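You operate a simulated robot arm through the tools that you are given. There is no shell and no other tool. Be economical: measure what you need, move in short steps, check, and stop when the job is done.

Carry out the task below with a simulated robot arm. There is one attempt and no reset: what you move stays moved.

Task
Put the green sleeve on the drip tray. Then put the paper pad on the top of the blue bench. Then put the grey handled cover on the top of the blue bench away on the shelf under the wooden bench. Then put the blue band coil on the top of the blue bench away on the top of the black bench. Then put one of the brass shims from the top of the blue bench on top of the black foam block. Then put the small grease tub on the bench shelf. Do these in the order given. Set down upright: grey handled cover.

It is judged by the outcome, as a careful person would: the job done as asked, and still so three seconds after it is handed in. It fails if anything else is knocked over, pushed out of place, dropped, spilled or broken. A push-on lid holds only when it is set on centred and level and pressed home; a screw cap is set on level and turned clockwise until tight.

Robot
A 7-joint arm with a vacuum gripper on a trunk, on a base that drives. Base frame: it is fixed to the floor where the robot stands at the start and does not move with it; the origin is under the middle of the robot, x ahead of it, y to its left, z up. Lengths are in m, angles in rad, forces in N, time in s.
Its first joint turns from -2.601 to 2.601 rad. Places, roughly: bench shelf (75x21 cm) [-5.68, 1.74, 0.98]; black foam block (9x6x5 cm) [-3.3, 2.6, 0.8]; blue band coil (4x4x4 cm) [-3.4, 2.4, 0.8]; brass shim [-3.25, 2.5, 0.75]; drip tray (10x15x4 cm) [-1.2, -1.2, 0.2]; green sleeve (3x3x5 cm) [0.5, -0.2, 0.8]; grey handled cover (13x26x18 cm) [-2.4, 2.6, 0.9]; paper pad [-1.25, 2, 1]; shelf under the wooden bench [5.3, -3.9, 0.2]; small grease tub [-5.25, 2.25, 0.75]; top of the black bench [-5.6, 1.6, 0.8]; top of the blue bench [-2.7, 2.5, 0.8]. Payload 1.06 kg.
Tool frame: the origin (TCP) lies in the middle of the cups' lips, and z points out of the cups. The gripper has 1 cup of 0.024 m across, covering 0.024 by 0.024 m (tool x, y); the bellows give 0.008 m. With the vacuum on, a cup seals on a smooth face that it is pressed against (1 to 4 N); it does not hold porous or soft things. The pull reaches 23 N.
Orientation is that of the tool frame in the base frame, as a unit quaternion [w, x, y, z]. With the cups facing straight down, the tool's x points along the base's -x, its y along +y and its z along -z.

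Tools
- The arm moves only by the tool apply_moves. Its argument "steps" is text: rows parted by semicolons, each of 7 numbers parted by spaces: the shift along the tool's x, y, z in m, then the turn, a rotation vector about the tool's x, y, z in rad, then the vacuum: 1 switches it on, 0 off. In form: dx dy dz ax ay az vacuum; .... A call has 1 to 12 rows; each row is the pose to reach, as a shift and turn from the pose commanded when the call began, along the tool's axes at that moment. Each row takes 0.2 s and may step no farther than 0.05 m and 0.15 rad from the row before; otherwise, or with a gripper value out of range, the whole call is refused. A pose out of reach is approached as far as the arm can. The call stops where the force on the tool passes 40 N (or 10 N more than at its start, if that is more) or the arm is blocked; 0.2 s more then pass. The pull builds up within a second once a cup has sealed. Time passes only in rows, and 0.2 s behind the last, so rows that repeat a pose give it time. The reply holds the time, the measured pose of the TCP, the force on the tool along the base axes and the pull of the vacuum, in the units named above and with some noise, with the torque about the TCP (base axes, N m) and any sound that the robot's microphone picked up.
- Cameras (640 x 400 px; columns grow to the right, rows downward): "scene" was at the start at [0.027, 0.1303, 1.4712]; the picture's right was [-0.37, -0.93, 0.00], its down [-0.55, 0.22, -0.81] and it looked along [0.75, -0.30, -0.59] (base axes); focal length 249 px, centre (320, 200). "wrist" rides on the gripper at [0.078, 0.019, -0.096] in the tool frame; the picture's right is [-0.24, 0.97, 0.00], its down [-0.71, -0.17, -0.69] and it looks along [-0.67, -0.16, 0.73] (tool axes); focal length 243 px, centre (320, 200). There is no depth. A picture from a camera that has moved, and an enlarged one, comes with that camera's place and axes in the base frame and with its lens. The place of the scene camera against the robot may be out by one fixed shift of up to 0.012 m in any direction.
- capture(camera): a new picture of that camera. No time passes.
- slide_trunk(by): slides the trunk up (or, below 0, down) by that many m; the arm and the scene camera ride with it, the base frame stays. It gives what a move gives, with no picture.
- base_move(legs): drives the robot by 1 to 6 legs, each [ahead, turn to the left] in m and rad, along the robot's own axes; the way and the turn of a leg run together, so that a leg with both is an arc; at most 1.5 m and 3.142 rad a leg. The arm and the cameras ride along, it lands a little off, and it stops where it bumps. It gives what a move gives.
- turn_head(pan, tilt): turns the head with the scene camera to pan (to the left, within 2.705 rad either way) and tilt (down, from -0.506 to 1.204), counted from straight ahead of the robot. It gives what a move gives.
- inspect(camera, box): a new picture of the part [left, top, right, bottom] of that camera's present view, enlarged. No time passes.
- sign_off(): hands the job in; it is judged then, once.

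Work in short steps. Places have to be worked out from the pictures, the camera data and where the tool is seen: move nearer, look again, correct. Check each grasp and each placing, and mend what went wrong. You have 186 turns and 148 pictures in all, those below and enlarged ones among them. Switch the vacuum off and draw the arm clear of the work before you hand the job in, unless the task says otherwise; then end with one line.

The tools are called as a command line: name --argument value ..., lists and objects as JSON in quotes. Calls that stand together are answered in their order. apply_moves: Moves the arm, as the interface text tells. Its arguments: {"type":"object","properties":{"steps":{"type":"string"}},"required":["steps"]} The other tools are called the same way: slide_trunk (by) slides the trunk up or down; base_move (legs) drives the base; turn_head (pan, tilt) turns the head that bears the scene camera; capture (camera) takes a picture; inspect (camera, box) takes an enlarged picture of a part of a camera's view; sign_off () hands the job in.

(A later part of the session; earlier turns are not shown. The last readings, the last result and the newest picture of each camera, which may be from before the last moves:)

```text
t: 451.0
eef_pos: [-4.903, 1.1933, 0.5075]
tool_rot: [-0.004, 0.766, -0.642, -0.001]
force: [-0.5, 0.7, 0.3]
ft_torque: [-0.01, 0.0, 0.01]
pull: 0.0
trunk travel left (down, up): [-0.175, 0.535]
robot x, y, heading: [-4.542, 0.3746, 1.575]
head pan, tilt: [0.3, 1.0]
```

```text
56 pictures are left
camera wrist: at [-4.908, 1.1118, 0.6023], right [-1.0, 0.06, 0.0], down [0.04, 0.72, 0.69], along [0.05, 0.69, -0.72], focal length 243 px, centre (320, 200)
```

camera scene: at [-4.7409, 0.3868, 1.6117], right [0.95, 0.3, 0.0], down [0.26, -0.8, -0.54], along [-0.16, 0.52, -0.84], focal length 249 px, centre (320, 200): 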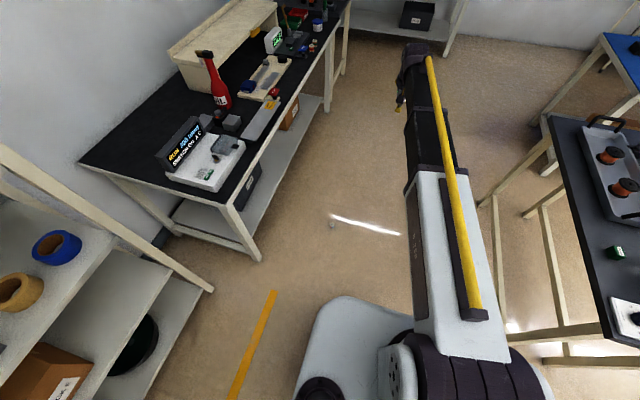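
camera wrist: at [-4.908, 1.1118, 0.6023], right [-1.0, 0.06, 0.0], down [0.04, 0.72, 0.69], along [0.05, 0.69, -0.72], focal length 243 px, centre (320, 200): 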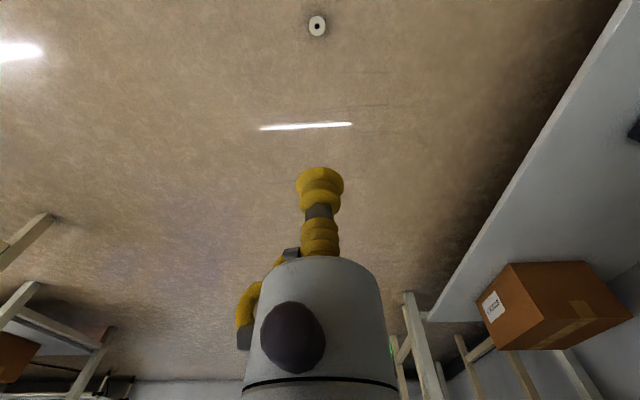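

The coil is nearly below, at (-4.893,1.193). I'll lower the trunk fully, then descend with the arm.

slide_trunk --by -0.17

apply_moves --steps "0 -0.004 0.01 0 0 0 0;0.002 -0.008 0.03 0 0 0 0;0.002 -0.01 0.055 0 0 0 0;0.002 -0.01 0.08 0 0 0 0;0.002 -0.01 0.105 0 0 0 0;0.002 -0.01 0.13 0 0 0 0;0.002 -0.01 0.155 0 0 0 0;0.002 -0.01 0.175 0 0 0 0;0.002 -0.01 0.19 0 0 0 0;0.002 -0.01 0.2 0 0 0 0;0.002 -0.01 0.2 0 0 0 0"

capture --camera "wrist"

```text
t: 452.9
eef_pos: [-4.9024, 1.1924, 0.3369]
tool_rot: [-0.003, 0.766, -0.643, -0.001]
force: [0.0, -0.1, 0.8]
ft_torque: [0.01, 0.0, 0.0]
pull: 0.0
trunk travel left (down, up): [-0.005, 0.705]
robot x, y, heading: [-4.5391, 0.3748, 1.575]
head pan, tilt: [0.3, 1.0]
```

```text
t: 455.3
eef_pos: [-4.8918, 1.1935, 0.1355]
tool_rot: [-0.003, 0.766, -0.643, -0.001]
force: [0.2, 0.0, 0.5]
ft_torque: [-0.02, 0.02, 0.0]
pull: 0.1
trunk travel left (down, up): [-0.005, 0.705]
robot x, y, heading: [-4.5421, 0.3744, 1.581]
head pan, tilt: [0.3, 1.0]
```

```text
55 pictures are left
camera wrist: at [-4.8964, 1.113, 0.2318], right [-1.0, 0.06, 0.0], down [0.04, 0.72, 0.69], along [0.05, 0.69, -0.72], focal length 243 px, centre (320, 200)
```

wrist: 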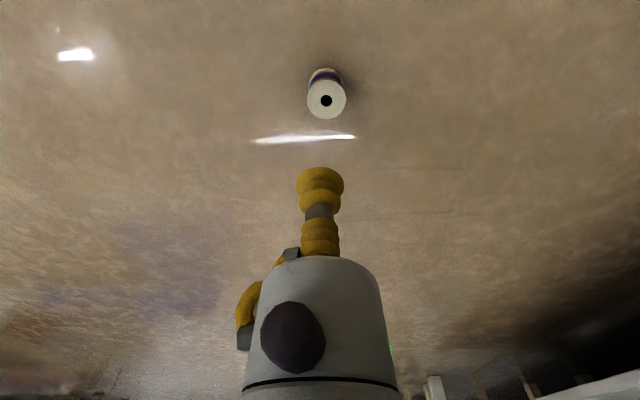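

Aligned. I'll descend with the vacuum on.

apply_moves --steps "0.001 0.002 0.01 0 0 0 1;0.0025 0.0035 0.03 0 0 0 1;0.0025 0.0035 0.055 0 0 0 1;0.0025 0.0035 0.075 0 0 0 1;0.0025 0.0035 0.087 0 0 0 1;0.0025 0.0035 0.094 0 0 0 1;0.0025 0.0035 0.098 0 0 0 1;0.0025 0.0035 0.101 0 0 0 1;0.0025 0.0035 0.104 0 0 0 1;0.0025 0.0035 0.107 0 0 0 1;0.0025 0.0035 0.107 0 0 0 1;0.0025 0.0035 0.107 0 0 0 1"

```text
t: 457.9
eef_pos: [-4.8943, 1.1915, 0.0303]
tool_rot: [-0.004, 0.766, -0.643, -0.001]
force: [1.2, -2.6, 11.1]
ft_torque: [-0.07, 0.01, 0.02]
pull: 22.6
trunk travel left (down, up): [-0.005, 0.705]
robot x, y, heading: [-4.5372, 0.3729, 1.575]
head pan, tilt: [0.3, 1.0]
```

Sealed again. I'll lift slowly and check the pull along the way.

apply_moves --steps "0 0 -0.006 0 0 0 1;0 0 -0.015 0 0 0 1;0 0 -0.03 0 0 0 1;0 0 -0.05 0 0 0 1;0 0 -0.07 0 0 0 1;0 0 -0.095 0 0 0 1;0 0 -0.12 0 0 0 1;0 0 -0.145 0 0 0 1;0 0 -0.17 0 0 0 1;0 0 -0.195 0 0 0 1;0 0 -0.21 0 0 0 1;0 0 -0.22 0 0 0 1"

slide_trunk --by 0.4

slide_trunk --by 0.3

turn_head --pan 0.8 --tilt 0.6

capture --camera "wrist"

inspect --camera "scene" --box '[260, 90, 560, 300]'

```text
t: 460.5
eef_pos: [-4.8948, 1.1897, 0.2501]
tool_rot: [-0.003, 0.766, -0.642, -0.001]
force: [-0.2, 0.0, -0.4]
ft_torque: [0.01, -0.03, 0.0]
pull: 22.8
trunk travel left (down, up): [-0.005, 0.705]
robot x, y, heading: [-4.5423, 0.376, 1.575]
head pan, tilt: [0.3, 1.0]
```

```text
t: 464.4
eef_pos: [-4.8953, 1.1905, 0.6509]
tool_rot: [-0.003, 0.766, -0.642, 0.0]
force: [0.1, -0.2, 0.4]
ft_torque: [0.0, 0.02, 0.0]
pull: 23.0
trunk travel left (down, up): [-0.405, 0.305]
robot x, y, heading: [-4.54, 0.3716, 1.578]
head pan, tilt: [0.3, 1.0]
```

```text
t: 467.4
eef_pos: [-4.8955, 1.1905, 0.9505]
tool_rot: [-0.003, 0.766, -0.643, -0.001]
force: [-0.3, 0.4, 0.0]
ft_torque: [-0.02, 0.0, 0.0]
pull: 23.0
trunk travel left (down, up): [-0.705, 0.005]
robot x, y, heading: [-4.541, 0.3725, 1.58]
head pan, tilt: [0.3, 1.0]
```

```text
t: 468.3
eef_pos: [-4.8961, 1.19, 0.951]
tool_rot: [-0.003, 0.767, -0.642, -0.001]
force: [0.9, 0.5, 0.0]
ft_torque: [0.0, 0.0, 0.0]
pull: 23.1
trunk travel left (down, up): [-0.705, 0.005]
robot x, y, heading: [-4.537, 0.3741, 1.577]
head pan, tilt: [0.799, 0.6]
```

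```text
54 pictures are left
camera wrist: at [-4.9008, 1.1096, 1.0456], right [-1.0, 0.06, 0.0], down [0.04, 0.72, 0.69], along [0.05, 0.69, -0.72], focal length 243 px, centre (320, 200)
```

wrist: 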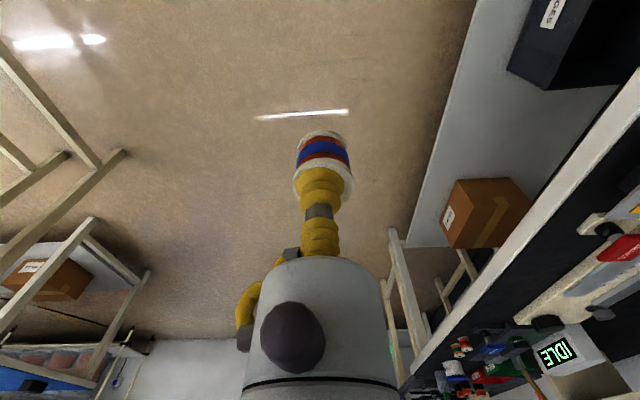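

```text
1.90 times, centred on (410, 195) of scene
camera zoom: at [-4.7835, 0.3815, 1.6536], right [0.69, 0.72, 0.0], down [0.41, -0.39, -0.82], along [-0.59, 0.57, -0.57], focal length 474 px, centre (149, 210)
```

zoom: 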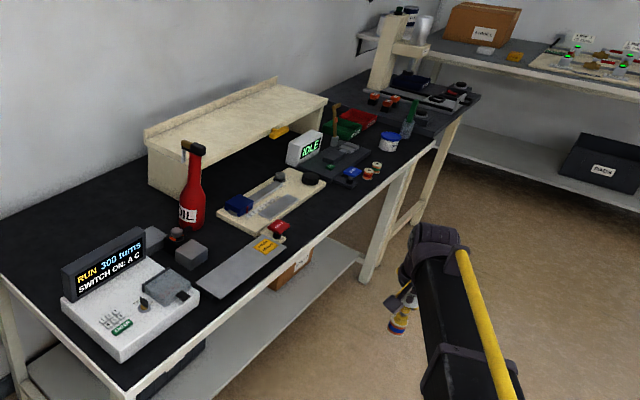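

The coil is held and I can see the black bench well. A free strip lies near (-5.31,1.70) between the board and the front edge. I'll drive straight forward first.

base_move --legs '[[0.4, 0], [0.45, 0]]'

capture --camera "scene"

```text
t: 473.1
eef_pos: [-4.8985, 2.032, 0.9514]
tool_rot: [-0.003, 0.765, -0.644, -0.001]
force: [-0.5, 0.1, -0.4]
ft_torque: [-0.03, 0.01, 0.01]
pull: 23.4
trunk travel left (down, up): [-0.705, 0.005]
robot x, y, heading: [-4.5477, 1.2181, 1.569]
head pan, tilt: [0.799, 0.6]
```

```text
52 pictures are left
camera scene: at [-4.7888, 1.223, 1.6536], right [0.69, 0.72, 0.0], down [0.41, -0.39, -0.82], along [-0.59, 0.57, -0.57], focal length 249 px, centre (320, 200)
```

scene: 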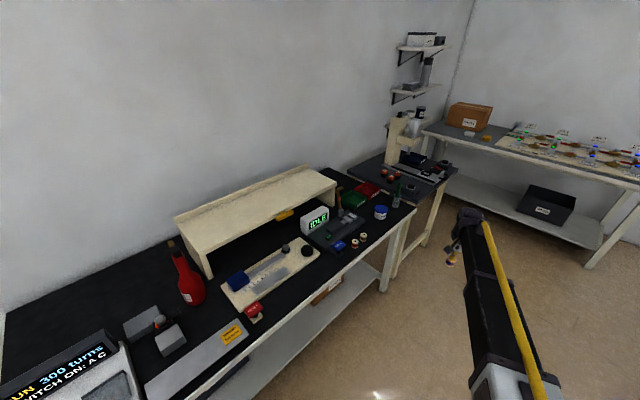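

I'll zoom in on the intended spot.

inspect --camera "scene" --box '[230, 180, 430, 340]'

```text
2.50 times, centred on (330, 260) of scene
camera zoom: at [-4.7888, 1.223, 1.6536], right [0.69, 0.72, 0.0], down [0.41, -0.39, -0.82], along [-0.59, 0.57, -0.57], focal length 622 px, centre (295, 50)
```

zoom: 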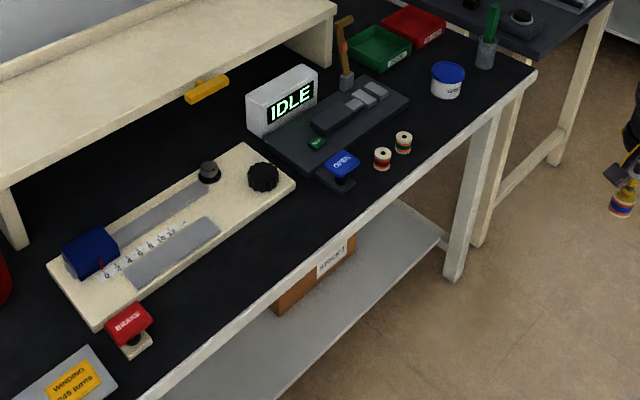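

The free strip is about 12 cm wide around (-5.31,1.708). I'll move the arm there at height.

apply_moves --steps "0.005 0.009 0 0 0 0 1;0.013 0.025 0 0 0 0 1;0.024 0.045 0 0 0 0 1;0.036 0.067 0 0 0 0 1;0.048 0.09 0 0 0 0 1;0.06 0.112 0 0 0 0 1;0.072 0.134 0 0 0 0 1;0.084 0.156 0 0 0 0 1;0.096 0.178 0 0 0 0 1;0.108 0.2 0 0 0 0 1;0.118 0.218 0 0 0 0 1;0.1245 0.23 0 0 0 0 1"

apply_moves --steps "0.005 0.009 0 0 0 0 1;0.013 0.025 0 0 0 0 1;0.024 0.045 0 0 0 0 1;0.036 0.067 0 0 0 0 1;0.048 0.09 0 0 0 0 1;0.06 0.112 0 0 0 0 1;0.072 0.134 0 0 0 0 1;0.084 0.156 0 0 0 0 1;0.096 0.178 0 0 0 0 1;0.108 0.2 0 0 0 0 1;0.118 0.218 0 0 0 0 1;0.1245 0.23 0 0 0 0 1"

capture --camera "wrist"

```text
t: 475.7
eef_pos: [-5.1036, 1.8697, 0.9477]
tool_rot: [-0.003, 0.765, -0.645, -0.001]
force: [0.4, -0.7, -1.0]
ft_torque: [-0.01, 0.01, -0.03]
pull: 22.8
trunk travel left (down, up): [-0.705, 0.005]
robot x, y, heading: [-4.5439, 1.2138, 1.577]
head pan, tilt: [0.799, 0.6]
```

```text
t: 478.3
eef_pos: [-5.3093, 1.7081, 0.9468]
tool_rot: [-0.003, 0.765, -0.644, -0.002]
force: [0.8, -0.1, -0.2]
ft_torque: [0.04, -0.02, -0.05]
pull: 23.2
trunk travel left (down, up): [-0.705, 0.005]
robot x, y, heading: [-4.5464, 1.2168, 1.575]
head pan, tilt: [0.799, 0.6]
```

```text
50 pictures are left
camera wrist: at [-5.3151, 1.6271, 1.0417], right [-1.0, 0.07, 0.0], down [0.05, 0.72, 0.69], along [0.05, 0.69, -0.72], focal length 243 px, centre (320, 200)
```

wrist: 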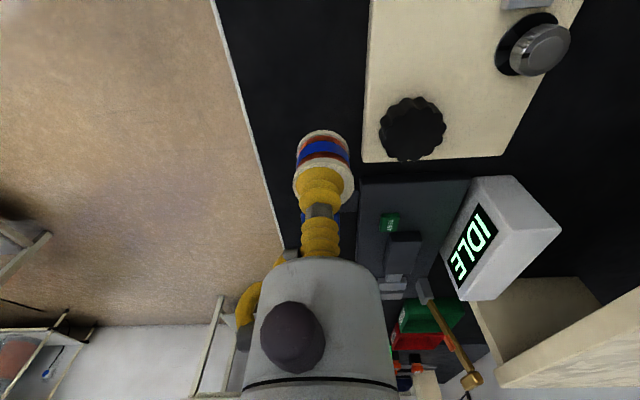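

The coil hangs over the free strip. I'll lower, slowing near the top.

apply_moves --steps "0 0 0.01 0 0 0 1;0 0 0.03 0 0 0 1;0 0 0.055 0 0 0 1;0 0 0.08 0 0 0 1;0 0 0.1 0 0 0 1;0 0 0.112 0 0 0 1;0 0 0.117 0 0 0 1;0 0 0.117 0 0 0 1"

apply_moves --steps "0 0 0.003 0 0 0 1;0 0 0.006 0 0 0 1;0 0 0.009 0 0 0 1;0 0 0.012 0 0 0 1;0 0 0.012 0 0 0 1"

```text
t: 480.1
eef_pos: [-5.3086, 1.7091, 0.8312]
tool_rot: [-0.003, 0.765, -0.644, -0.002]
force: [-0.4, 1.2, 9.4]
ft_torque: [-0.02, 0.02, -0.03]
pull: 22.7
trunk travel left (down, up): [-0.705, 0.005]
robot x, y, heading: [-4.5468, 1.2131, 1.575]
head pan, tilt: [0.799, 0.6]
```

```text
t: 481.3
eef_pos: [-5.3085, 1.7094, 0.8223]
tool_rot: [-0.003, 0.765, -0.644, -0.003]
force: [-5.2, 5.3, 37.6]
ft_torque: [-0.04, -0.03, -0.01]
pull: 23.0
trunk travel left (down, up): [-0.705, 0.005]
robot x, y, heading: [-4.5468, 1.2141, 1.571]
head pan, tilt: [0.799, 0.6]
```

Contact was made at about 0.832. I'll ease up, release and rise.

apply_moves --steps "0 0 -0.006 0 0 0 1;0 0 -0.007 0 0 0 0;0 0 -0.007 0 0 0 0;0 0 -0.007 0 0 0 0;0 0 -0.01 0 0 0 0;0 0 -0.014 0 0 0 0;0 0 -0.025 0 0 0 0;0 0 -0.045 0 0 0 0;0 0 -0.07 0 0 0 0;0 0 -0.095 0 0 0 0;0 0 -0.11 0 0 0 0;0 0 -0.12 0 0 0 0"

capture --camera "wrist"

```text
t: 483.9
eef_pos: [-5.3105, 1.7081, 0.9384]
tool_rot: [-0.004, 0.765, -0.644, -0.001]
force: [-0.7, 0.3, -0.4]
ft_torque: [0.02, 0.03, -0.02]
pull: 0.0
trunk travel left (down, up): [-0.705, 0.005]
robot x, y, heading: [-4.55, 1.2125, 1.573]
head pan, tilt: [0.799, 0.6]
```

```text
49 pictures are left
camera wrist: at [-5.3154, 1.628, 1.0342], right [-1.0, 0.07, 0.0], down [0.05, 0.72, 0.69], along [0.05, 0.69, -0.72], focal length 243 px, centre (320, 200)
```

wrist: 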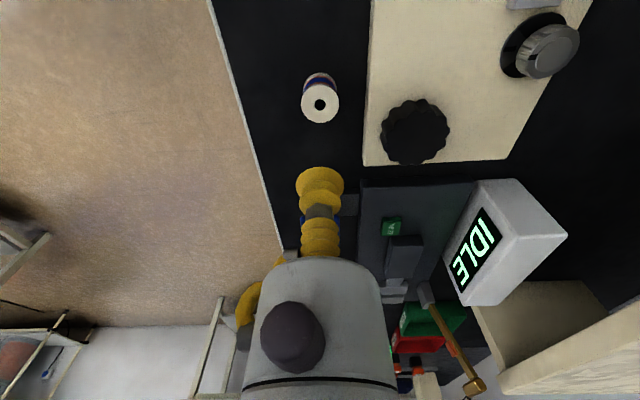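

The coil stands on the black bench. I'll raise the arm, swing it back forward, and return to the blue bench.

apply_moves --steps "-0.004 -0.008 -0.01 0 0 0 0;-0.012 -0.022 -0.02 0 0 0 0;-0.022 -0.041 -0.035 0 0 0 0;-0.033 -0.061 -0.05 0 0 0 0;-0.044 -0.081 -0.065 0 0 0 0;-0.055 -0.101 -0.08 0 0 0 0;-0.066 -0.122 -0.095 0 0 0 0;-0.077 -0.142 -0.11 0 0 0 0;-0.088 -0.162 -0.12 0 0 0 0;-0.099 -0.182 -0.13 0 0 0 0;-0.11 -0.203 -0.14 0 0 0 0;-0.12 -0.22 -0.14 0 0 0 0"

apply_moves --steps "-0.005 -0.009 0 0 0 0 0;-0.013 -0.025 0 0 0 0 0;-0.024 -0.045 0 0 0 0 0;-0.036 -0.067 0 0 0 0 0;-0.048 -0.09 0 0 0 0 0;-0.06 -0.112 0 0 0 0 0;-0.072 -0.134 0 0 0 0 0;-0.084 -0.156 0 0 0 0 0;-0.096 -0.178 0 0 0 0 0;-0.108 -0.2 0 0 0 0 0;-0.118 -0.218 0 0 0 0 0;-0.1245 -0.23 0 0 0 0 0"

base_move --legs '[[-1.05, 0], [0, -1.571], [1.4, 0], [0.2, 0], [0, 1.571], [0.7, 0]]'

turn_head --pan 0.3 --tilt 0.6

capture --camera "scene"

```text
t: 486.5
eef_pos: [-5.1138, 1.8622, 1.0779]
tool_rot: [-0.003, 0.765, -0.644, -0.001]
force: [0.0, -0.1, -1.2]
ft_torque: [-0.01, -0.02, -0.02]
pull: 0.0
trunk travel left (down, up): [-0.705, 0.005]
robot x, y, heading: [-4.5457, 1.2159, 1.572]
head pan, tilt: [0.799, 0.6]
```

```text
t: 489.1
eef_pos: [-4.9051, 2.0264, 1.0807]
tool_rot: [-0.002, 0.765, -0.644, -0.001]
force: [-0.8, -0.1, 0.0]
ft_torque: [0.0, 0.02, 0.04]
pull: 0.1
trunk travel left (down, up): [-0.705, 0.005]
robot x, y, heading: [-4.5486, 1.2141, 1.577]
head pan, tilt: [0.799, 0.6]
```

```text
t: 513.2
eef_pos: [-3.4337, 1.7389, 1.0802]
tool_rot: [-0.003, 0.791, -0.612, -0.002]
force: [-0.6, -0.4, 0.1]
ft_torque: [-0.03, 0.0, 0.03]
pull: 0.2
trunk travel left (down, up): [-0.705, 0.005]
robot x, y, heading: [-3.0086, 0.9573, 1.658]
head pan, tilt: [0.799, 0.6]
```

```text
t: 514.1
eef_pos: [-3.4333, 1.7384, 1.082]
tool_rot: [-0.003, 0.791, -0.612, -0.001]
force: [-0.7, 0.6, 0.0]
ft_torque: [0.0, -0.07, -0.02]
pull: 0.1
trunk travel left (down, up): [-0.705, 0.005]
robot x, y, heading: [-3.0029, 0.9575, 1.658]
head pan, tilt: [0.3, 0.6]
```

```text
48 pictures are left
camera scene: at [-3.2159, 0.9747, 1.6537], right [0.93, 0.38, 0.0], down [0.21, -0.52, -0.83], along [-0.31, 0.76, -0.56], focal length 249 px, centre (320, 200)
```

scene: 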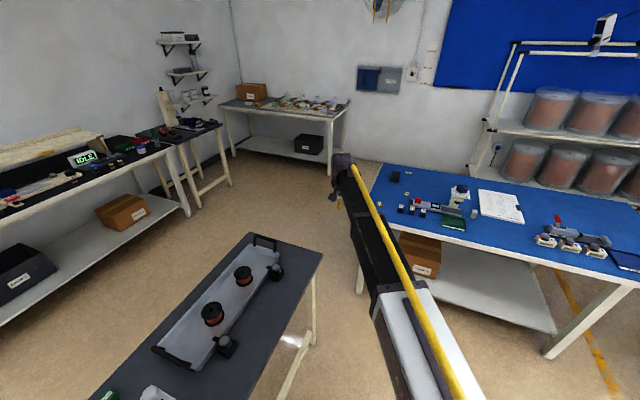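

I'll straighten up and drive to the blue bench for a wrist view of the shim and foam.

base_move --legs '[[0, -0.087], [0.7, 0]]'

capture --camera "wrist"

```text
t: 518.4
eef_pos: [-3.3563, 2.4711, 1.0803]
tool_rot: [-0.003, 0.761, -0.648, -0.001]
force: [0.4, -0.1, -0.4]
ft_torque: [0.0, 0.0, 0.01]
pull: 0.0
trunk travel left (down, up): [-0.705, 0.005]
robot x, y, heading: [-3.0061, 1.6539, 1.563]
head pan, tilt: [0.3, 0.6]
```

```text
47 pictures are left
camera wrist: at [-3.3623, 2.3886, 1.1762], right [-1.0, 0.08, 0.0], down [0.06, 0.72, 0.69], along [0.06, 0.69, -0.72], focal length 243 px, centre (320, 200)
```

wrist: 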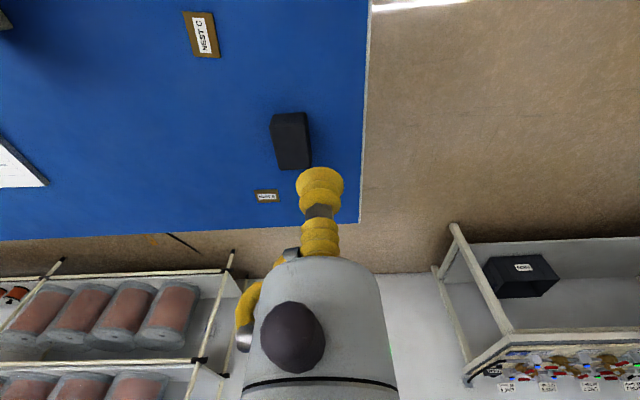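

The shim "NEST C" is at about (-3.194,2.442). I'll move above it and descend partway.

apply_moves --steps "0.004 -0.01 0 0 0 0 0;0.011 -0.03 0 0 0 0 0;0.018 -0.052 0.01 0 0 0 0;0.026 -0.075 0.025 0 0 0 0;0.034 -0.097 0.045 0 0 0 0;0.042 -0.118 0.07 0 0 0 0;0.049 -0.138 0.095 0 0 0 0;0.054 -0.151 0.12 0 0 0 0;0.055 -0.155 0.145 0 0 0 0;0.055 -0.155 0.17 0 0 0 0;0.055 -0.155 0.19 0 0 0 0;0.055 -0.155 0.2 0 0 0 0"

capture --camera "wrist"

```text
t: 521.0
eef_pos: [-3.1926, 2.4416, 0.8808]
tool_rot: [-0.003, 0.761, -0.649, -0.001]
force: [0.0, -0.2, -1.3]
ft_torque: [-0.01, 0.0, 0.02]
pull: 0.0
trunk travel left (down, up): [-0.705, 0.005]
robot x, y, heading: [-3.006, 1.6569, 1.568]
head pan, tilt: [0.3, 0.6]
```

```text
46 pictures are left
camera wrist: at [-3.1988, 2.3604, 0.9768], right [-1.0, 0.08, 0.0], down [0.05, 0.72, 0.69], along [0.06, 0.69, -0.72], focal length 243 px, centre (320, 200)
```

wrist: 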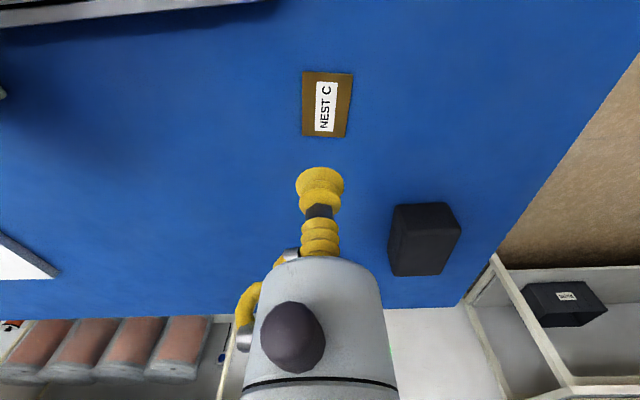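

Aligned on the shim. I'll lower with the vacuum on.

apply_moves --steps "0 0.002 0.01 0 0 0 1;0 0.004 0.03 0 0 0 1;0 0.004 0.055 0 0 0 1;0 0.004 0.075 0 0 0 1;0 0.004 0.086 0 0 0 1;0 0.004 0.091 0 0 0 1;0 0.004 0.095 0 0 0 1;0 0.004 0.098 0 0 0 1;0 0.004 0.101 0 0 0 1;0 0.004 0.101 0 0 0 1"

apply_moves --steps "0 0 0.002 0 0 0 1;0 0 0.004 0 0 0 1;0 0 0.006 0 0 0 1;0 0 0.006 0 0 0 1"

```text
t: 523.2
eef_pos: [-3.1963, 2.4414, 0.7812]
tool_rot: [-0.004, 0.761, -0.649, -0.002]
force: [1.2, 0.9, 10.8]
ft_torque: [-0.06, 0.01, 0.03]
pull: 22.7
trunk travel left (down, up): [-0.705, 0.005]
robot x, y, heading: [-3.0075, 1.6561, 1.564]
head pan, tilt: [0.3, 0.6]
```

```text
t: 524.2
eef_pos: [-3.1969, 2.4396, 0.7754]
tool_rot: [-0.003, 0.761, -0.649, -0.001]
force: [1.9, 4.4, 19.0]
ft_torque: [-0.1, 0.06, -0.04]
pull: 22.8
trunk travel left (down, up): [-0.705, 0.005]
robot x, y, heading: [-3.001, 1.6554, 1.565]
head pan, tilt: [0.3, 0.6]
```

Sealed on the shim. I'll lift it about 12 cm, then locate the foam block precisely.

apply_moves --steps "0 0 -0.005 0 0 0 1;0 0 -0.015 0 0 0 1;0 0 -0.03 0 0 0 1;0 0 -0.05 0 0 0 1;0 0 -0.075 0 0 0 1;0 0 -0.1 0 0 0 1;0 0 -0.12 0 0 0 1;0 0 -0.13 0 0 0 1;0 0 -0.13 0 0 0 1"

capture --camera "wrist"

inspect --camera "scene" --box '[240, 120, 440, 260]'

```text
t: 526.2
eef_pos: [-3.1977, 2.4395, 0.9038]
tool_rot: [-0.003, 0.761, -0.649, -0.001]
force: [0.2, -0.7, -0.6]
ft_torque: [-0.01, 0.0, -0.02]
pull: 23.3
trunk travel left (down, up): [-0.705, 0.005]
robot x, y, heading: [-3.0085, 1.6523, 1.561]
head pan, tilt: [0.3, 0.6]
```

```text
45 pictures are left
camera wrist: at [-3.2042, 2.3589, 0.9998], right [-1.0, 0.08, 0.0], down [0.06, 0.72, 0.69], along [0.06, 0.69, -0.72], focal length 243 px, centre (320, 200)
```

wrist: 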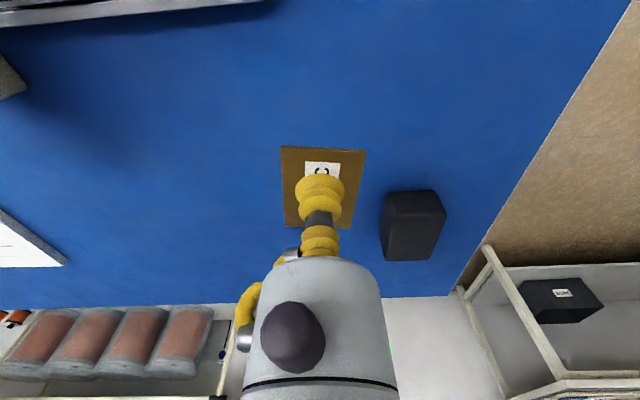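

```text
2.86 times, centred on (340, 190) of scene
camera zoom: at [-3.2106, 1.6877, 1.6537], right [0.96, 0.29, 0.0], down [0.16, -0.54, -0.83], along [-0.24, 0.79, -0.56], focal length 710 px, centre (263, 229)
```

zoom: 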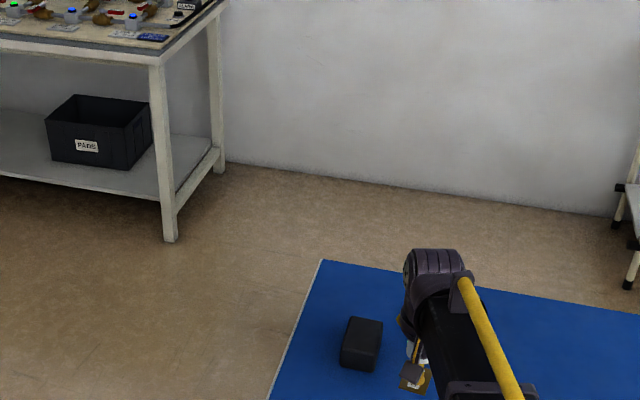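

I'll zoom in on the foam block.

inspect --camera "wrist" --box '[360, 170, 470, 280]'

```text
3.64 times, centred on (415, 225) of wrist
camera zoom: at [-3.2042, 2.3589, 0.9998], right [-1.0, 0.08, 0.0], down [0.06, 0.72, 0.69], along [0.06, 0.69, -0.72], focal length 882 px, centre (-26, 109)
```

zoom: 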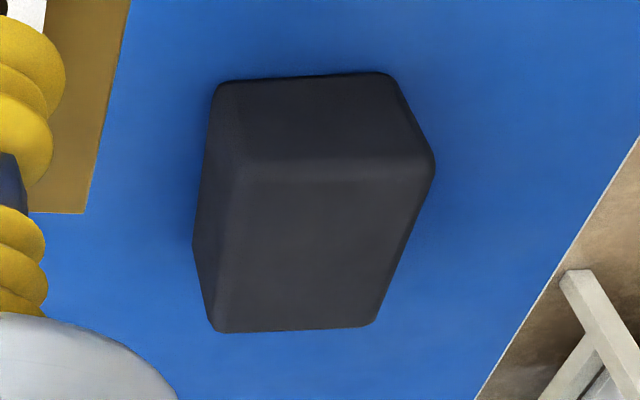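

The foam top is centred at (-3.293,2.597), z≈0.828, which is at the edge of reach. I'll nudge the base 6 cm forward.

base_move --legs '[[0.06, 0]]'

```text
t: 527.2
eef_pos: [-3.1974, 2.5007, 0.904]
tool_rot: [-0.004, 0.761, -0.649, -0.001]
force: [-0.1, 0.4, -0.4]
ft_torque: [-0.02, -0.02, 0.01]
pull: 23.0
trunk travel left (down, up): [-0.705, 0.005]
robot x, y, heading: [-3.0041, 1.7138, 1.569]
head pan, tilt: [0.3, 0.6]
```

Now I'll move over the foam and check.

apply_moves --steps "-0.01 0.007 0 0 0 0 1;-0.027 0.019 0 0 0 0 1;-0.045 0.032 0 0 0 0 1;-0.063 0.045 0 0 0 0 1;-0.081 0.058 0 0 0 0 1;-0.097 0.07 0 0 0 0 1;-0.107 0.077 0 0 0 0 1;-0.11 0.0789 0 0 0 0 1;-0.11 0.0789 0.01 0 0 0 1;-0.11 0.0789 0.025 0 0 0 1;-0.11 0.0789 0.035 0 0 0 1;-0.11 0.0789 0.035 0 0 0 1"

capture --camera "wrist"

```text
t: 529.8
eef_pos: [-3.2949, 2.5952, 0.869]
tool_rot: [-0.002, 0.761, -0.649, 0.0]
force: [0.3, -0.6, 0.3]
ft_torque: [0.02, 0.0, 0.02]
pull: 22.7
trunk travel left (down, up): [-0.705, 0.005]
robot x, y, heading: [-3.0051, 1.7156, 1.569]
head pan, tilt: [0.3, 0.6]
```

```text
42 pictures are left
camera wrist: at [-3.3001, 2.5149, 0.9654], right [-1.0, 0.08, 0.0], down [0.05, 0.72, 0.69], along [0.06, 0.69, -0.72], focal length 243 px, centre (320, 200)
```

wrist: 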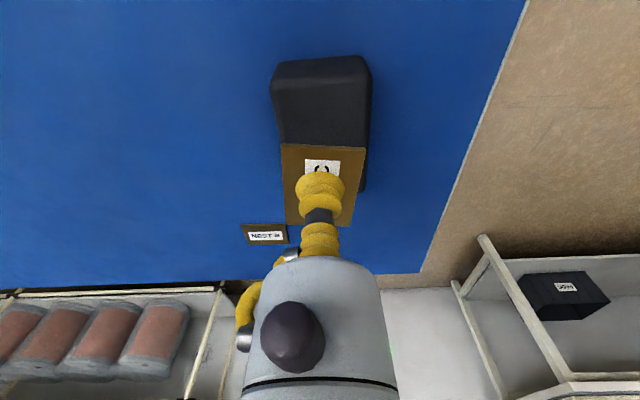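

Aligned over the foam. I'll lower gently onto it.

apply_moves --steps "0 0 0.008 0 0 0 1;0 0 0.018 0 0 0 1;0 0 0.026 0 0 0 1;0 0 0.031 0 0 0 1;0 0 0.034 0 0 0 1;0 0 0.034 0 0 0 1"

apply_moves --steps "0 0 0.002 0 0 0 1;0 0 0.004 0 0 0 1;0 0 0.005 0 0 0 1;0 0 0.005 0 0 0 1"

```text
t: 531.2
eef_pos: [-3.2932, 2.5953, 0.8353]
tool_rot: [-0.003, 0.76, -0.649, 0.0]
force: [-0.4, -0.2, 0.0]
ft_torque: [-0.03, 0.01, 0.0]
pull: 22.5
trunk travel left (down, up): [-0.705, 0.005]
robot x, y, heading: [-3.006, 1.7132, 1.562]
head pan, tilt: [0.3, 0.6]
```

```text
t: 532.2
eef_pos: [-3.2934, 2.5966, 0.8304]
tool_rot: [-0.004, 0.761, -0.648, -0.001]
force: [0.4, 0.3, -0.7]
ft_torque: [-0.03, 0.04, 0.02]
pull: 23.2
trunk travel left (down, up): [-0.705, 0.005]
robot x, y, heading: [-3.0033, 1.7123, 1.565]
head pan, tilt: [0.3, 0.6]
```

apply_moves --steps "0 0 0.002 0 0 0 1;0 0 0.004 0 0 0 1;0 0 0.006 0 0 0 1;0 0 0.006 0 0 0 1"

```text
t: 533.2
eef_pos: [-3.2941, 2.5968, 0.8259]
tool_rot: [-0.003, 0.762, -0.648, -0.001]
force: [-1.1, -0.3, 2.6]
ft_torque: [-0.01, 0.05, -0.01]
pull: 23.2
trunk travel left (down, up): [-0.705, 0.005]
robot x, y, heading: [-3.0065, 1.7185, 1.564]
head pan, tilt: [0.3, 0.6]
```

Contact at 2.6 N. I'll release and rise.

apply_moves --steps "0 0 0 0 0 0 0;0 0 0 0 0 0 0;0 0 0 0 0 0 0;0 0 -0.002 0 0 0 0;0 0 -0.006 0 0 0 0;0 0 -0.012 0 0 0 0;0 0 -0.025 0 0 0 0;0 0 -0.045 0 0 0 0;0 0 -0.07 0 0 0 0;0 0 -0.1 0 0 0 0;0 0 -0.12 0 0 0 0;0 0 -0.13 0 0 0 0"

capture --camera "wrist"

```text
t: 535.8
eef_pos: [-3.2936, 2.5963, 0.956]
tool_rot: [-0.004, 0.761, -0.649, -0.001]
force: [0.1, 1.3, -0.8]
ft_torque: [-0.03, 0.02, 0.01]
pull: 0.0
trunk travel left (down, up): [-0.705, 0.005]
robot x, y, heading: [-3.0055, 1.7154, 1.559]
head pan, tilt: [0.3, 0.6]
```

```text
41 pictures are left
camera wrist: at [-3.2998, 2.5149, 1.0508], right [-1.0, 0.08, 0.0], down [0.05, 0.72, 0.69], along [0.06, 0.69, -0.72], focal length 243 px, centre (320, 200)
```

wrist: 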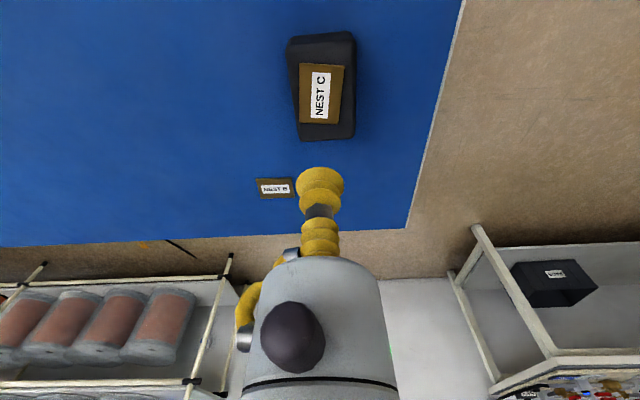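

The shim lies on the foam. Next is the grease tub at the north end of the black bench. I'll raise and retract the arm and drive round.

apply_moves --steps "0 0 -0.01 0 0 0 0;0 0 -0.03 0 0 0 0;0.005 0 -0.05 0 0 0 0;0.015 0 -0.07 0 0 0 0;0.03 0 -0.09 0 0 0 0;0.05 0 -0.11 0 0 0 0;0.07 0 -0.13 0 0 0 0;0.09 0 -0.15 0 0 0 0;0.11 0 -0.17 0 0 0 0;0.125 0 -0.185 0 0 0 0;0.13 0 -0.19 0 0 0 0;0.13 0 -0.19 0 0 0 0"

base_move --legs '[[-1.5, 0], [0, 1.571], [1.2, 0]]'

```text
t: 538.4
eef_pos: [-3.2731, 2.466, 1.1432]
tool_rot: [-0.004, 0.761, -0.649, -0.001]
force: [0.9, -0.1, 0.9]
ft_torque: [0.03, 0.01, 0.04]
pull: 0.0
trunk travel left (down, up): [-0.705, 0.005]
robot x, y, heading: [-3.0041, 1.7172, 1.564]
head pan, tilt: [0.3, 0.6]
```

```text
t: 555.2
eef_pos: [-4.9705, -0.0143, 1.1434]
tool_rot: [-0.002, 0.997, 0.08, -0.003]
force: [0.8, 0.1, 0.3]
ft_torque: [0.02, 0.01, 0.0]
pull: 0.0
trunk travel left (down, up): [-0.705, 0.005]
robot x, y, heading: [-4.2201, 0.2545, 3.131]
head pan, tilt: [0.3, 0.6]
```

I'm in the aisle entrance. I'll go diagonal, then north, up to y≈1.75.

base_move --legs '[[0, -0.785], [0.42, 0], [0, -0.775], [0.6, 0], [0.6, 0]]'

turn_head --pan 0.9 --tilt 0.6

capture --camera "scene"

```text
t: 567.9
eef_pos: [-4.8357, 2.5224, 1.1434]
tool_rot: [-0.003, 0.772, -0.636, -0.001]
force: [0.3, 0.3, 0.4]
ft_torque: [0.01, 0.04, 0.0]
pull: 0.0
trunk travel left (down, up): [-0.705, 0.005]
robot x, y, heading: [-4.5466, 1.7831, 1.592]
head pan, tilt: [0.3, 0.6]
```

```text
t: 568.9
eef_pos: [-4.8345, 2.5238, 1.1443]
tool_rot: [-0.003, 0.772, -0.636, -0.001]
force: [0.0, -0.8, 0.4]
ft_torque: [0.0, 0.04, -0.02]
pull: 0.0
trunk travel left (down, up): [-0.705, 0.005]
robot x, y, heading: [-4.5409, 1.7796, 1.596]
head pan, tilt: [0.901, 0.6]
```

```text
40 pictures are left
camera scene: at [-4.7926, 1.7777, 1.6537], right [0.6, 0.8, 0.0], down [0.45, -0.34, -0.83], along [-0.66, 0.5, -0.57], focal length 249 px, centre (320, 200)
```

scene: 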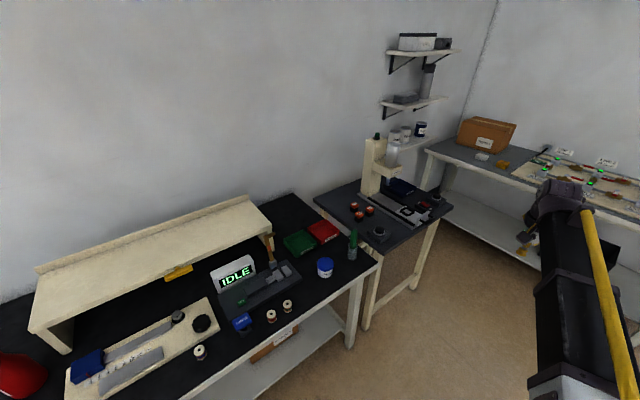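

I'll turn to face the bench (west).

base_move --legs '[[0, 1.55]]'

turn_head --pan -0.3 --tilt 0.7

capture --camera "scene"

```text
t: 573.1
eef_pos: [-5.2932, 1.5028, 1.1428]
tool_rot: [-0.002, 0.996, 0.085, -0.002]
force: [-0.7, 0.5, 0.9]
ft_torque: [0.03, 0.05, -0.03]
pull: 0.1
trunk travel left (down, up): [-0.705, 0.005]
robot x, y, heading: [-4.5451, 1.7842, -3.136]
head pan, tilt: [0.901, 0.6]
```

```text
t: 574.5
eef_pos: [-5.2923, 1.5048, 1.1429]
tool_rot: [-0.002, 0.996, 0.085, -0.003]
force: [-0.2, -0.5, -0.6]
ft_torque: [0.01, 0.01, 0.0]
pull: 0.0
trunk travel left (down, up): [-0.705, 0.005]
robot x, y, heading: [-4.543, 1.7792, -3.137]
head pan, tilt: [-0.3, 0.7]
```

```text
39 pictures are left
camera scene: at [-4.5887, 1.6284, 1.645], right [0.29, 0.96, 0.0], down [0.62, -0.19, -0.77], along [-0.73, 0.22, -0.64], focal length 249 px, centre (320, 200)
```

scene: 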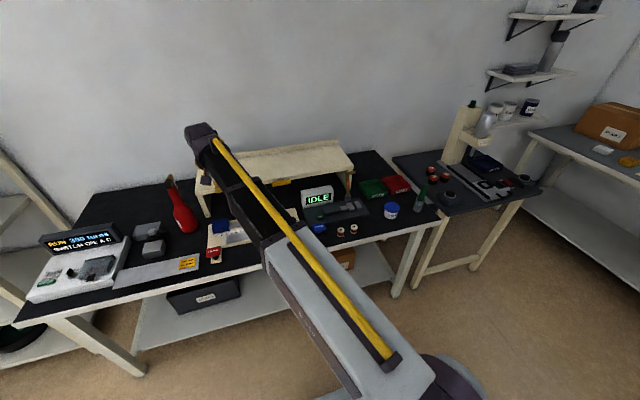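

The tub is at about (-5.32,2.19). I'll move the arm north to it in steps.

apply_moves --steps "0.001 -0.01 0 0 0 0 0;0.004 -0.03 0 0 0 0 0;0.007 -0.052 0 0 0 0 0;0.01 -0.075 0 0 0 0 0;0.013 -0.099 0 0 0 0 0;0.016 -0.123 0 0 0 0 0;0.019 -0.147 0 0 0 0 0;0.022 -0.171 0 0 0 0 0;0.025 -0.195 0 0 0 0 0;0.028 -0.219 0 0 0 0 0;0.031 -0.243 0 0 0 0 0;0.034 -0.267 0 0 0 0 0"

apply_moves --steps "0.003 -0.024 0 0 0 0 0;0.006 -0.048 0 0 0 0 0;0.009 -0.072 0 0 0 0 0;0.012 -0.096 0 0 0 0 0;0.015 -0.12 0 0 0 0 0;0.018 -0.144 0 0 0 0 0;0.021 -0.168 0 0 0 0 0;0.024 -0.192 0 0 0 0 0;0.027 -0.216 0 0 0 0 0;0.029 -0.232 0 0 0 0 0;0.03 -0.24 0 0 0 0 0;0.03 -0.24 0 0 0 0 0"

capture --camera "wrist"

```text
t: 577.1
eef_pos: [-5.3044, 1.7719, 1.1444]
tool_rot: [-0.002, 0.996, 0.085, -0.003]
force: [-0.2, 0.7, 0.0]
ft_torque: [0.0, 0.0, 0.0]
pull: 0.1
trunk travel left (down, up): [-0.705, 0.005]
robot x, y, heading: [-4.5465, 1.7835, -3.136]
head pan, tilt: [-0.3, 0.7]
```

```text
t: 579.7
eef_pos: [-5.3173, 2.0156, 1.1447]
tool_rot: [-0.002, 0.996, 0.086, -0.003]
force: [0.0, -0.2, 0.7]
ft_torque: [0.03, -0.02, -0.01]
pull: 0.1
trunk travel left (down, up): [-0.705, 0.005]
robot x, y, heading: [-4.5437, 1.7811, -3.138]
head pan, tilt: [-0.3, 0.7]
```

```text
38 pictures are left
camera wrist: at [-5.2356, 2.0106, 1.2401], right [-0.07, -1.0, 0.0], down [-0.72, 0.05, 0.69], along [-0.69, 0.05, -0.72], focal length 243 px, centre (320, 200)
```

wrist: 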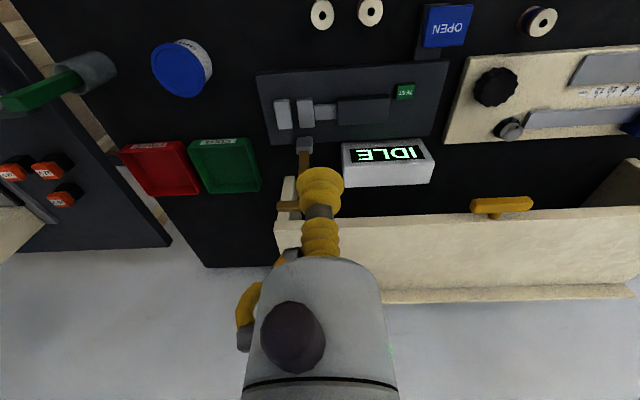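

The tub lid centre is at about (-5.33,2.222), z≈0.85. I'll move above and descend to check.

apply_moves --steps "0.001 -0.01 0 0 0 0 0;0.003 -0.03 0 0 0 0 0;0.006 -0.052 0 0 0 0 0;0.0085 -0.075 0 0 0 0 0;0.011 -0.099 0 0 0 0 0;0.0135 -0.123 0 0 0 0 0;0.016 -0.147 0.01 0 0 0 0;0.0185 -0.171 0.025 0 0 0 0;0.021 -0.19 0.045 0 0 0 0;0.0224 -0.203 0.07 0 0 0 0;0.0224 -0.2055 0.095 0 0 0 0;0.0224 -0.2055 0.11 0 0 0 0"

apply_moves --steps "0 0 0.015 0 0 0 0;0 0 0.035 0 0 0 0;0 0 0.055 0 0 0 0;0 0 0.075 0 0 0 0;0 0 0.088 0 0 0 0;0 0 0.095 0 0 0 0;0 0 0.095 0 0 0 0"

capture --camera "wrist"

```text
t: 582.3
eef_pos: [-5.331, 2.2204, 1.0354]
tool_rot: [-0.002, 0.996, 0.085, -0.002]
force: [0.2, 0.5, 0.2]
ft_torque: [0.02, 0.0, 0.03]
pull: 0.1
trunk travel left (down, up): [-0.705, 0.005]
robot x, y, heading: [-4.5444, 1.7788, -3.142]
head pan, tilt: [-0.3, 0.7]
```

```text
t: 583.9
eef_pos: [-5.3307, 2.2218, 0.9392]
tool_rot: [-0.001, 0.996, 0.085, -0.003]
force: [-0.2, -0.1, -0.6]
ft_torque: [-0.02, 0.0, -0.01]
pull: 0.0
trunk travel left (down, up): [-0.705, 0.005]
robot x, y, heading: [-4.5451, 1.777, -3.138]
head pan, tilt: [-0.3, 0.7]
```

```text
37 pictures are left
camera wrist: at [-5.2493, 2.2165, 1.0349], right [-0.07, -1.0, 0.0], down [-0.72, 0.05, 0.69], along [-0.69, 0.05, -0.72], focal length 243 px, centre (320, 200)
```

wrist: 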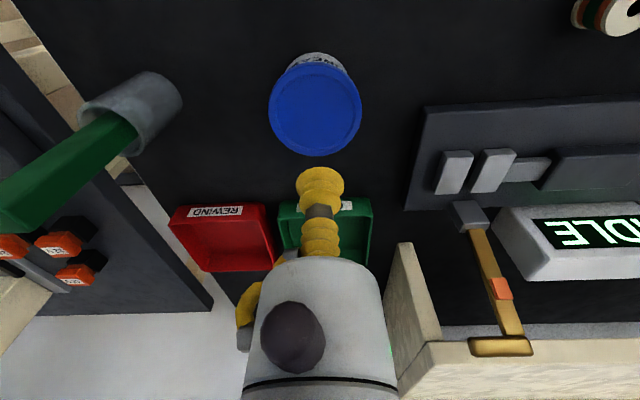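

I'll lower onto the lid with the vacuum on.

apply_moves --steps "0.001 -0.002 0.012 0 0 0 1;0.0027 -0.0036 0.03 0 0 0 1;0.0027 -0.0036 0.05 0 0 0 1;0.0027 -0.0036 0.066 0 0 0 1;0.0027 -0.0036 0.076 0 0 0 1;0.0027 -0.0036 0.082 0 0 0 1;0.0027 -0.0036 0.086 0 0 0 1;0.0027 -0.0036 0.089 0 0 0 1;0.0027 -0.0036 0.092 0 0 0 1;0.0027 -0.0036 0.092 0 0 0 1"

```text
t: 586.1
eef_pos: [-5.3299, 2.2263, 0.8495]
tool_rot: [-0.002, 0.996, 0.086, -0.003]
force: [-8.0, 3.9, 20.1]
ft_torque: [-0.07, -0.06, 0.02]
pull: 23.1
trunk travel left (down, up): [-0.705, 0.005]
robot x, y, heading: [-4.543, 1.7791, -3.137]
head pan, tilt: [-0.3, 0.7]
```

Sealed. I'll lift slowly and check that the whole tub comes, not just the lid.

apply_moves --steps "0 0 -0.005 0 0 0 1;0 0 -0.01 0 0 0 1;0 0 -0.015 0 0 0 1;0 0 -0.022 0 0 0 1;0 0 -0.03 0 0 0 1;0 0 -0.04 0 0 0 1;0 0 -0.05 0 0 0 1;0 0 -0.05 0 0 0 1"

capture --camera "wrist"

```text
t: 587.9
eef_pos: [-5.3287, 2.2247, 0.8992]
tool_rot: [-0.002, 0.996, 0.086, -0.003]
force: [-0.1, -0.2, -0.8]
ft_torque: [-0.02, -0.03, 0.02]
pull: 22.9
trunk travel left (down, up): [-0.705, 0.005]
robot x, y, heading: [-4.5455, 1.779, -3.137]
head pan, tilt: [-0.3, 0.7]
```

```text
36 pictures are left
camera wrist: at [-5.2465, 2.22, 0.9942], right [-0.07, -1.0, 0.0], down [-0.72, 0.05, 0.69], along [-0.69, 0.05, -0.72], focal length 243 px, centre (320, 200)
```

wrist: 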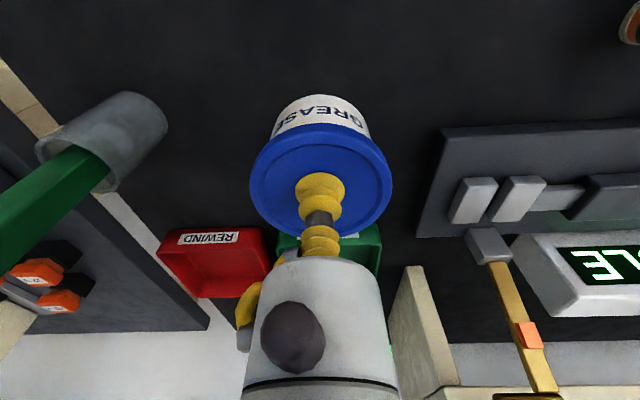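

The whole tub is lifted. I'll raise it above shelf height, then move south.

apply_moves --steps "0 0 -0.01 0 0 0 1;0 0 -0.03 0 0 0 1;0 0 -0.052 0 0 0 1;0 0 -0.075 0 0 0 1;0 0 -0.098 0 0 0 1;0 0 -0.12 0 0 0 1;0 0 -0.142 0 0 0 1;0 0 -0.165 0 0 0 1;0 0 -0.187 0 0 0 1;0 0 -0.21 0 0 0 1;0 0 -0.225 0 0 0 1;0 0 -0.23 0 0 0 1"

apply_moves --steps "-0.002 0.01 0 0 0 0 1;-0.005 0.028 0 0 0 0 1;-0.008 0.048 0 0 0 0 1;-0.012 0.07 0 0 0 0 1;-0.0155 0.092 0 0 0 0 1;-0.019 0.114 0 0 0 0 1;-0.023 0.136 0 0 0 0 1;-0.027 0.158 0 0 0 0 1;-0.0305 0.18 0 0 0 0 1;-0.034 0.2 0 0 0 0 1;-0.036 0.213 0 0 0 0 1;-0.036 0.213 0 0 0 0 1"

apply_moves --steps "-0.002 0.01 0 0 0 0 1;-0.005 0.028 0 0 0 0 1;-0.008 0.048 0 0 0 0 1;-0.012 0.07 0 0 0 0 1;-0.0155 0.092 0 0 0 0 1;-0.019 0.111 0 0 0 0 1;-0.021 0.123 0 0 0 0 1;-0.022 0.127 0 0 0 0 1;-0.022 0.127 0 0 0 0 1"

capture --camera "wrist"

capture --camera "scene"

```text
t: 590.5
eef_pos: [-5.3278, 2.2249, 1.1289]
tool_rot: [-0.001, 0.996, 0.085, -0.003]
force: [-0.1, 0.5, -1.2]
ft_torque: [0.01, 0.01, 0.0]
pull: 22.6
trunk travel left (down, up): [-0.705, 0.005]
robot x, y, heading: [-4.5431, 1.7806, -3.14]
head pan, tilt: [-0.3, 0.7]
```

```text
t: 593.1
eef_pos: [-5.3269, 2.01, 1.1279]
tool_rot: [-0.002, 0.996, 0.085, -0.002]
force: [0.8, 0.3, -2.4]
ft_torque: [0.01, -0.03, 0.0]
pull: 22.7
trunk travel left (down, up): [-0.705, 0.005]
robot x, y, heading: [-4.5421, 1.7807, -3.139]
head pan, tilt: [-0.3, 0.7]
```

```text
t: 595.1
eef_pos: [-5.3261, 1.8789, 1.1265]
tool_rot: [-0.001, 0.996, 0.086, -0.003]
force: [-0.8, 0.0, -0.4]
ft_torque: [0.0, -0.01, 0.03]
pull: 22.6
trunk travel left (down, up): [-0.705, 0.005]
robot x, y, heading: [-4.547, 1.7809, -3.142]
head pan, tilt: [-0.3, 0.7]
```

```text
35 pictures are left
camera wrist: at [-5.2455, 1.8736, 1.2223], right [-0.07, -1.0, 0.0], down [-0.72, 0.05, 0.69], along [-0.69, 0.05, -0.72], focal length 243 px, centre (320, 200)
```

wrist: 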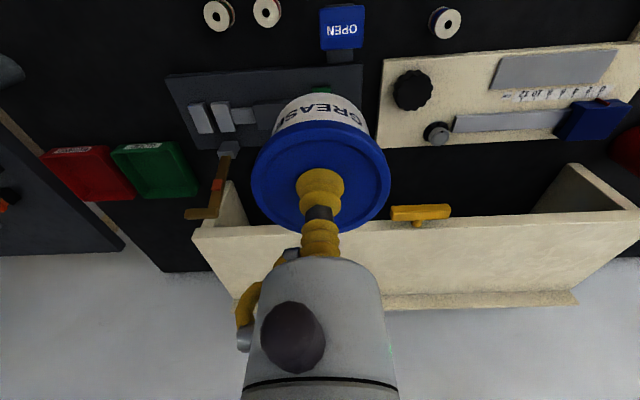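

```text
34 pictures are left
camera scene: at [-4.5887, 1.6286, 1.645], right [0.29, 0.96, 0.0], down [0.62, -0.19, -0.76], along [-0.73, 0.22, -0.64], focal length 249 px, centre (320, 200)
```

scene: 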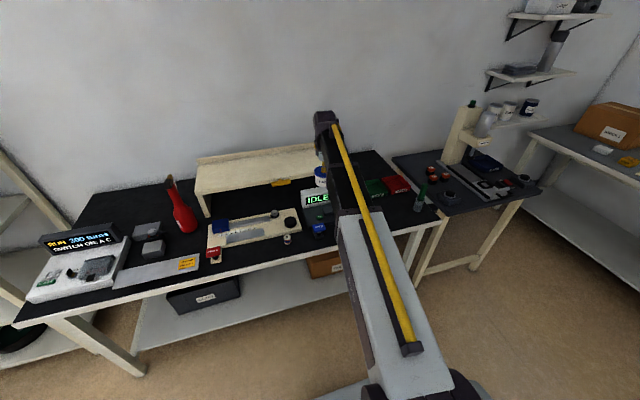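

I'll drive slowly forward 0.25 to bring the shelf within reach.

base_move --legs '[[0.12, 0], [0.12, 0]]'

capture --camera "wrist"

```text
t: 597.2
eef_pos: [-5.568, 1.8798, 1.1261]
tool_rot: [-0.001, 0.996, 0.084, -0.002]
force: [-0.5, -0.6, -1.5]
ft_torque: [-0.01, -0.01, 0.02]
pull: 23.0
trunk travel left (down, up): [-0.705, 0.005]
robot x, y, heading: [-4.7821, 1.78, -3.143]
head pan, tilt: [-0.3, 0.7]
```

```text
33 pictures are left
camera wrist: at [-5.486, 1.8745, 1.222], right [-0.07, -1.0, 0.0], down [-0.72, 0.05, 0.69], along [-0.69, 0.05, -0.72], focal length 243 px, centre (320, 200)
```

wrist: 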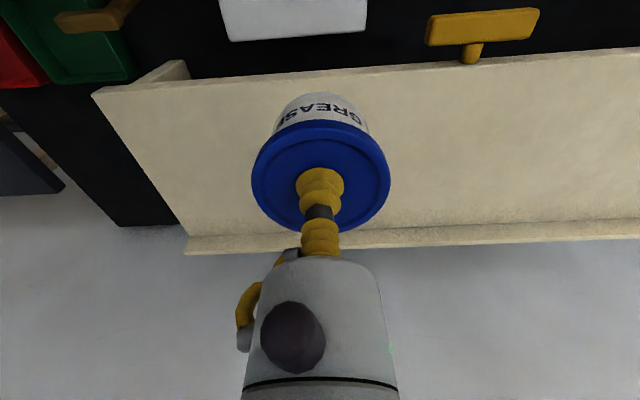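

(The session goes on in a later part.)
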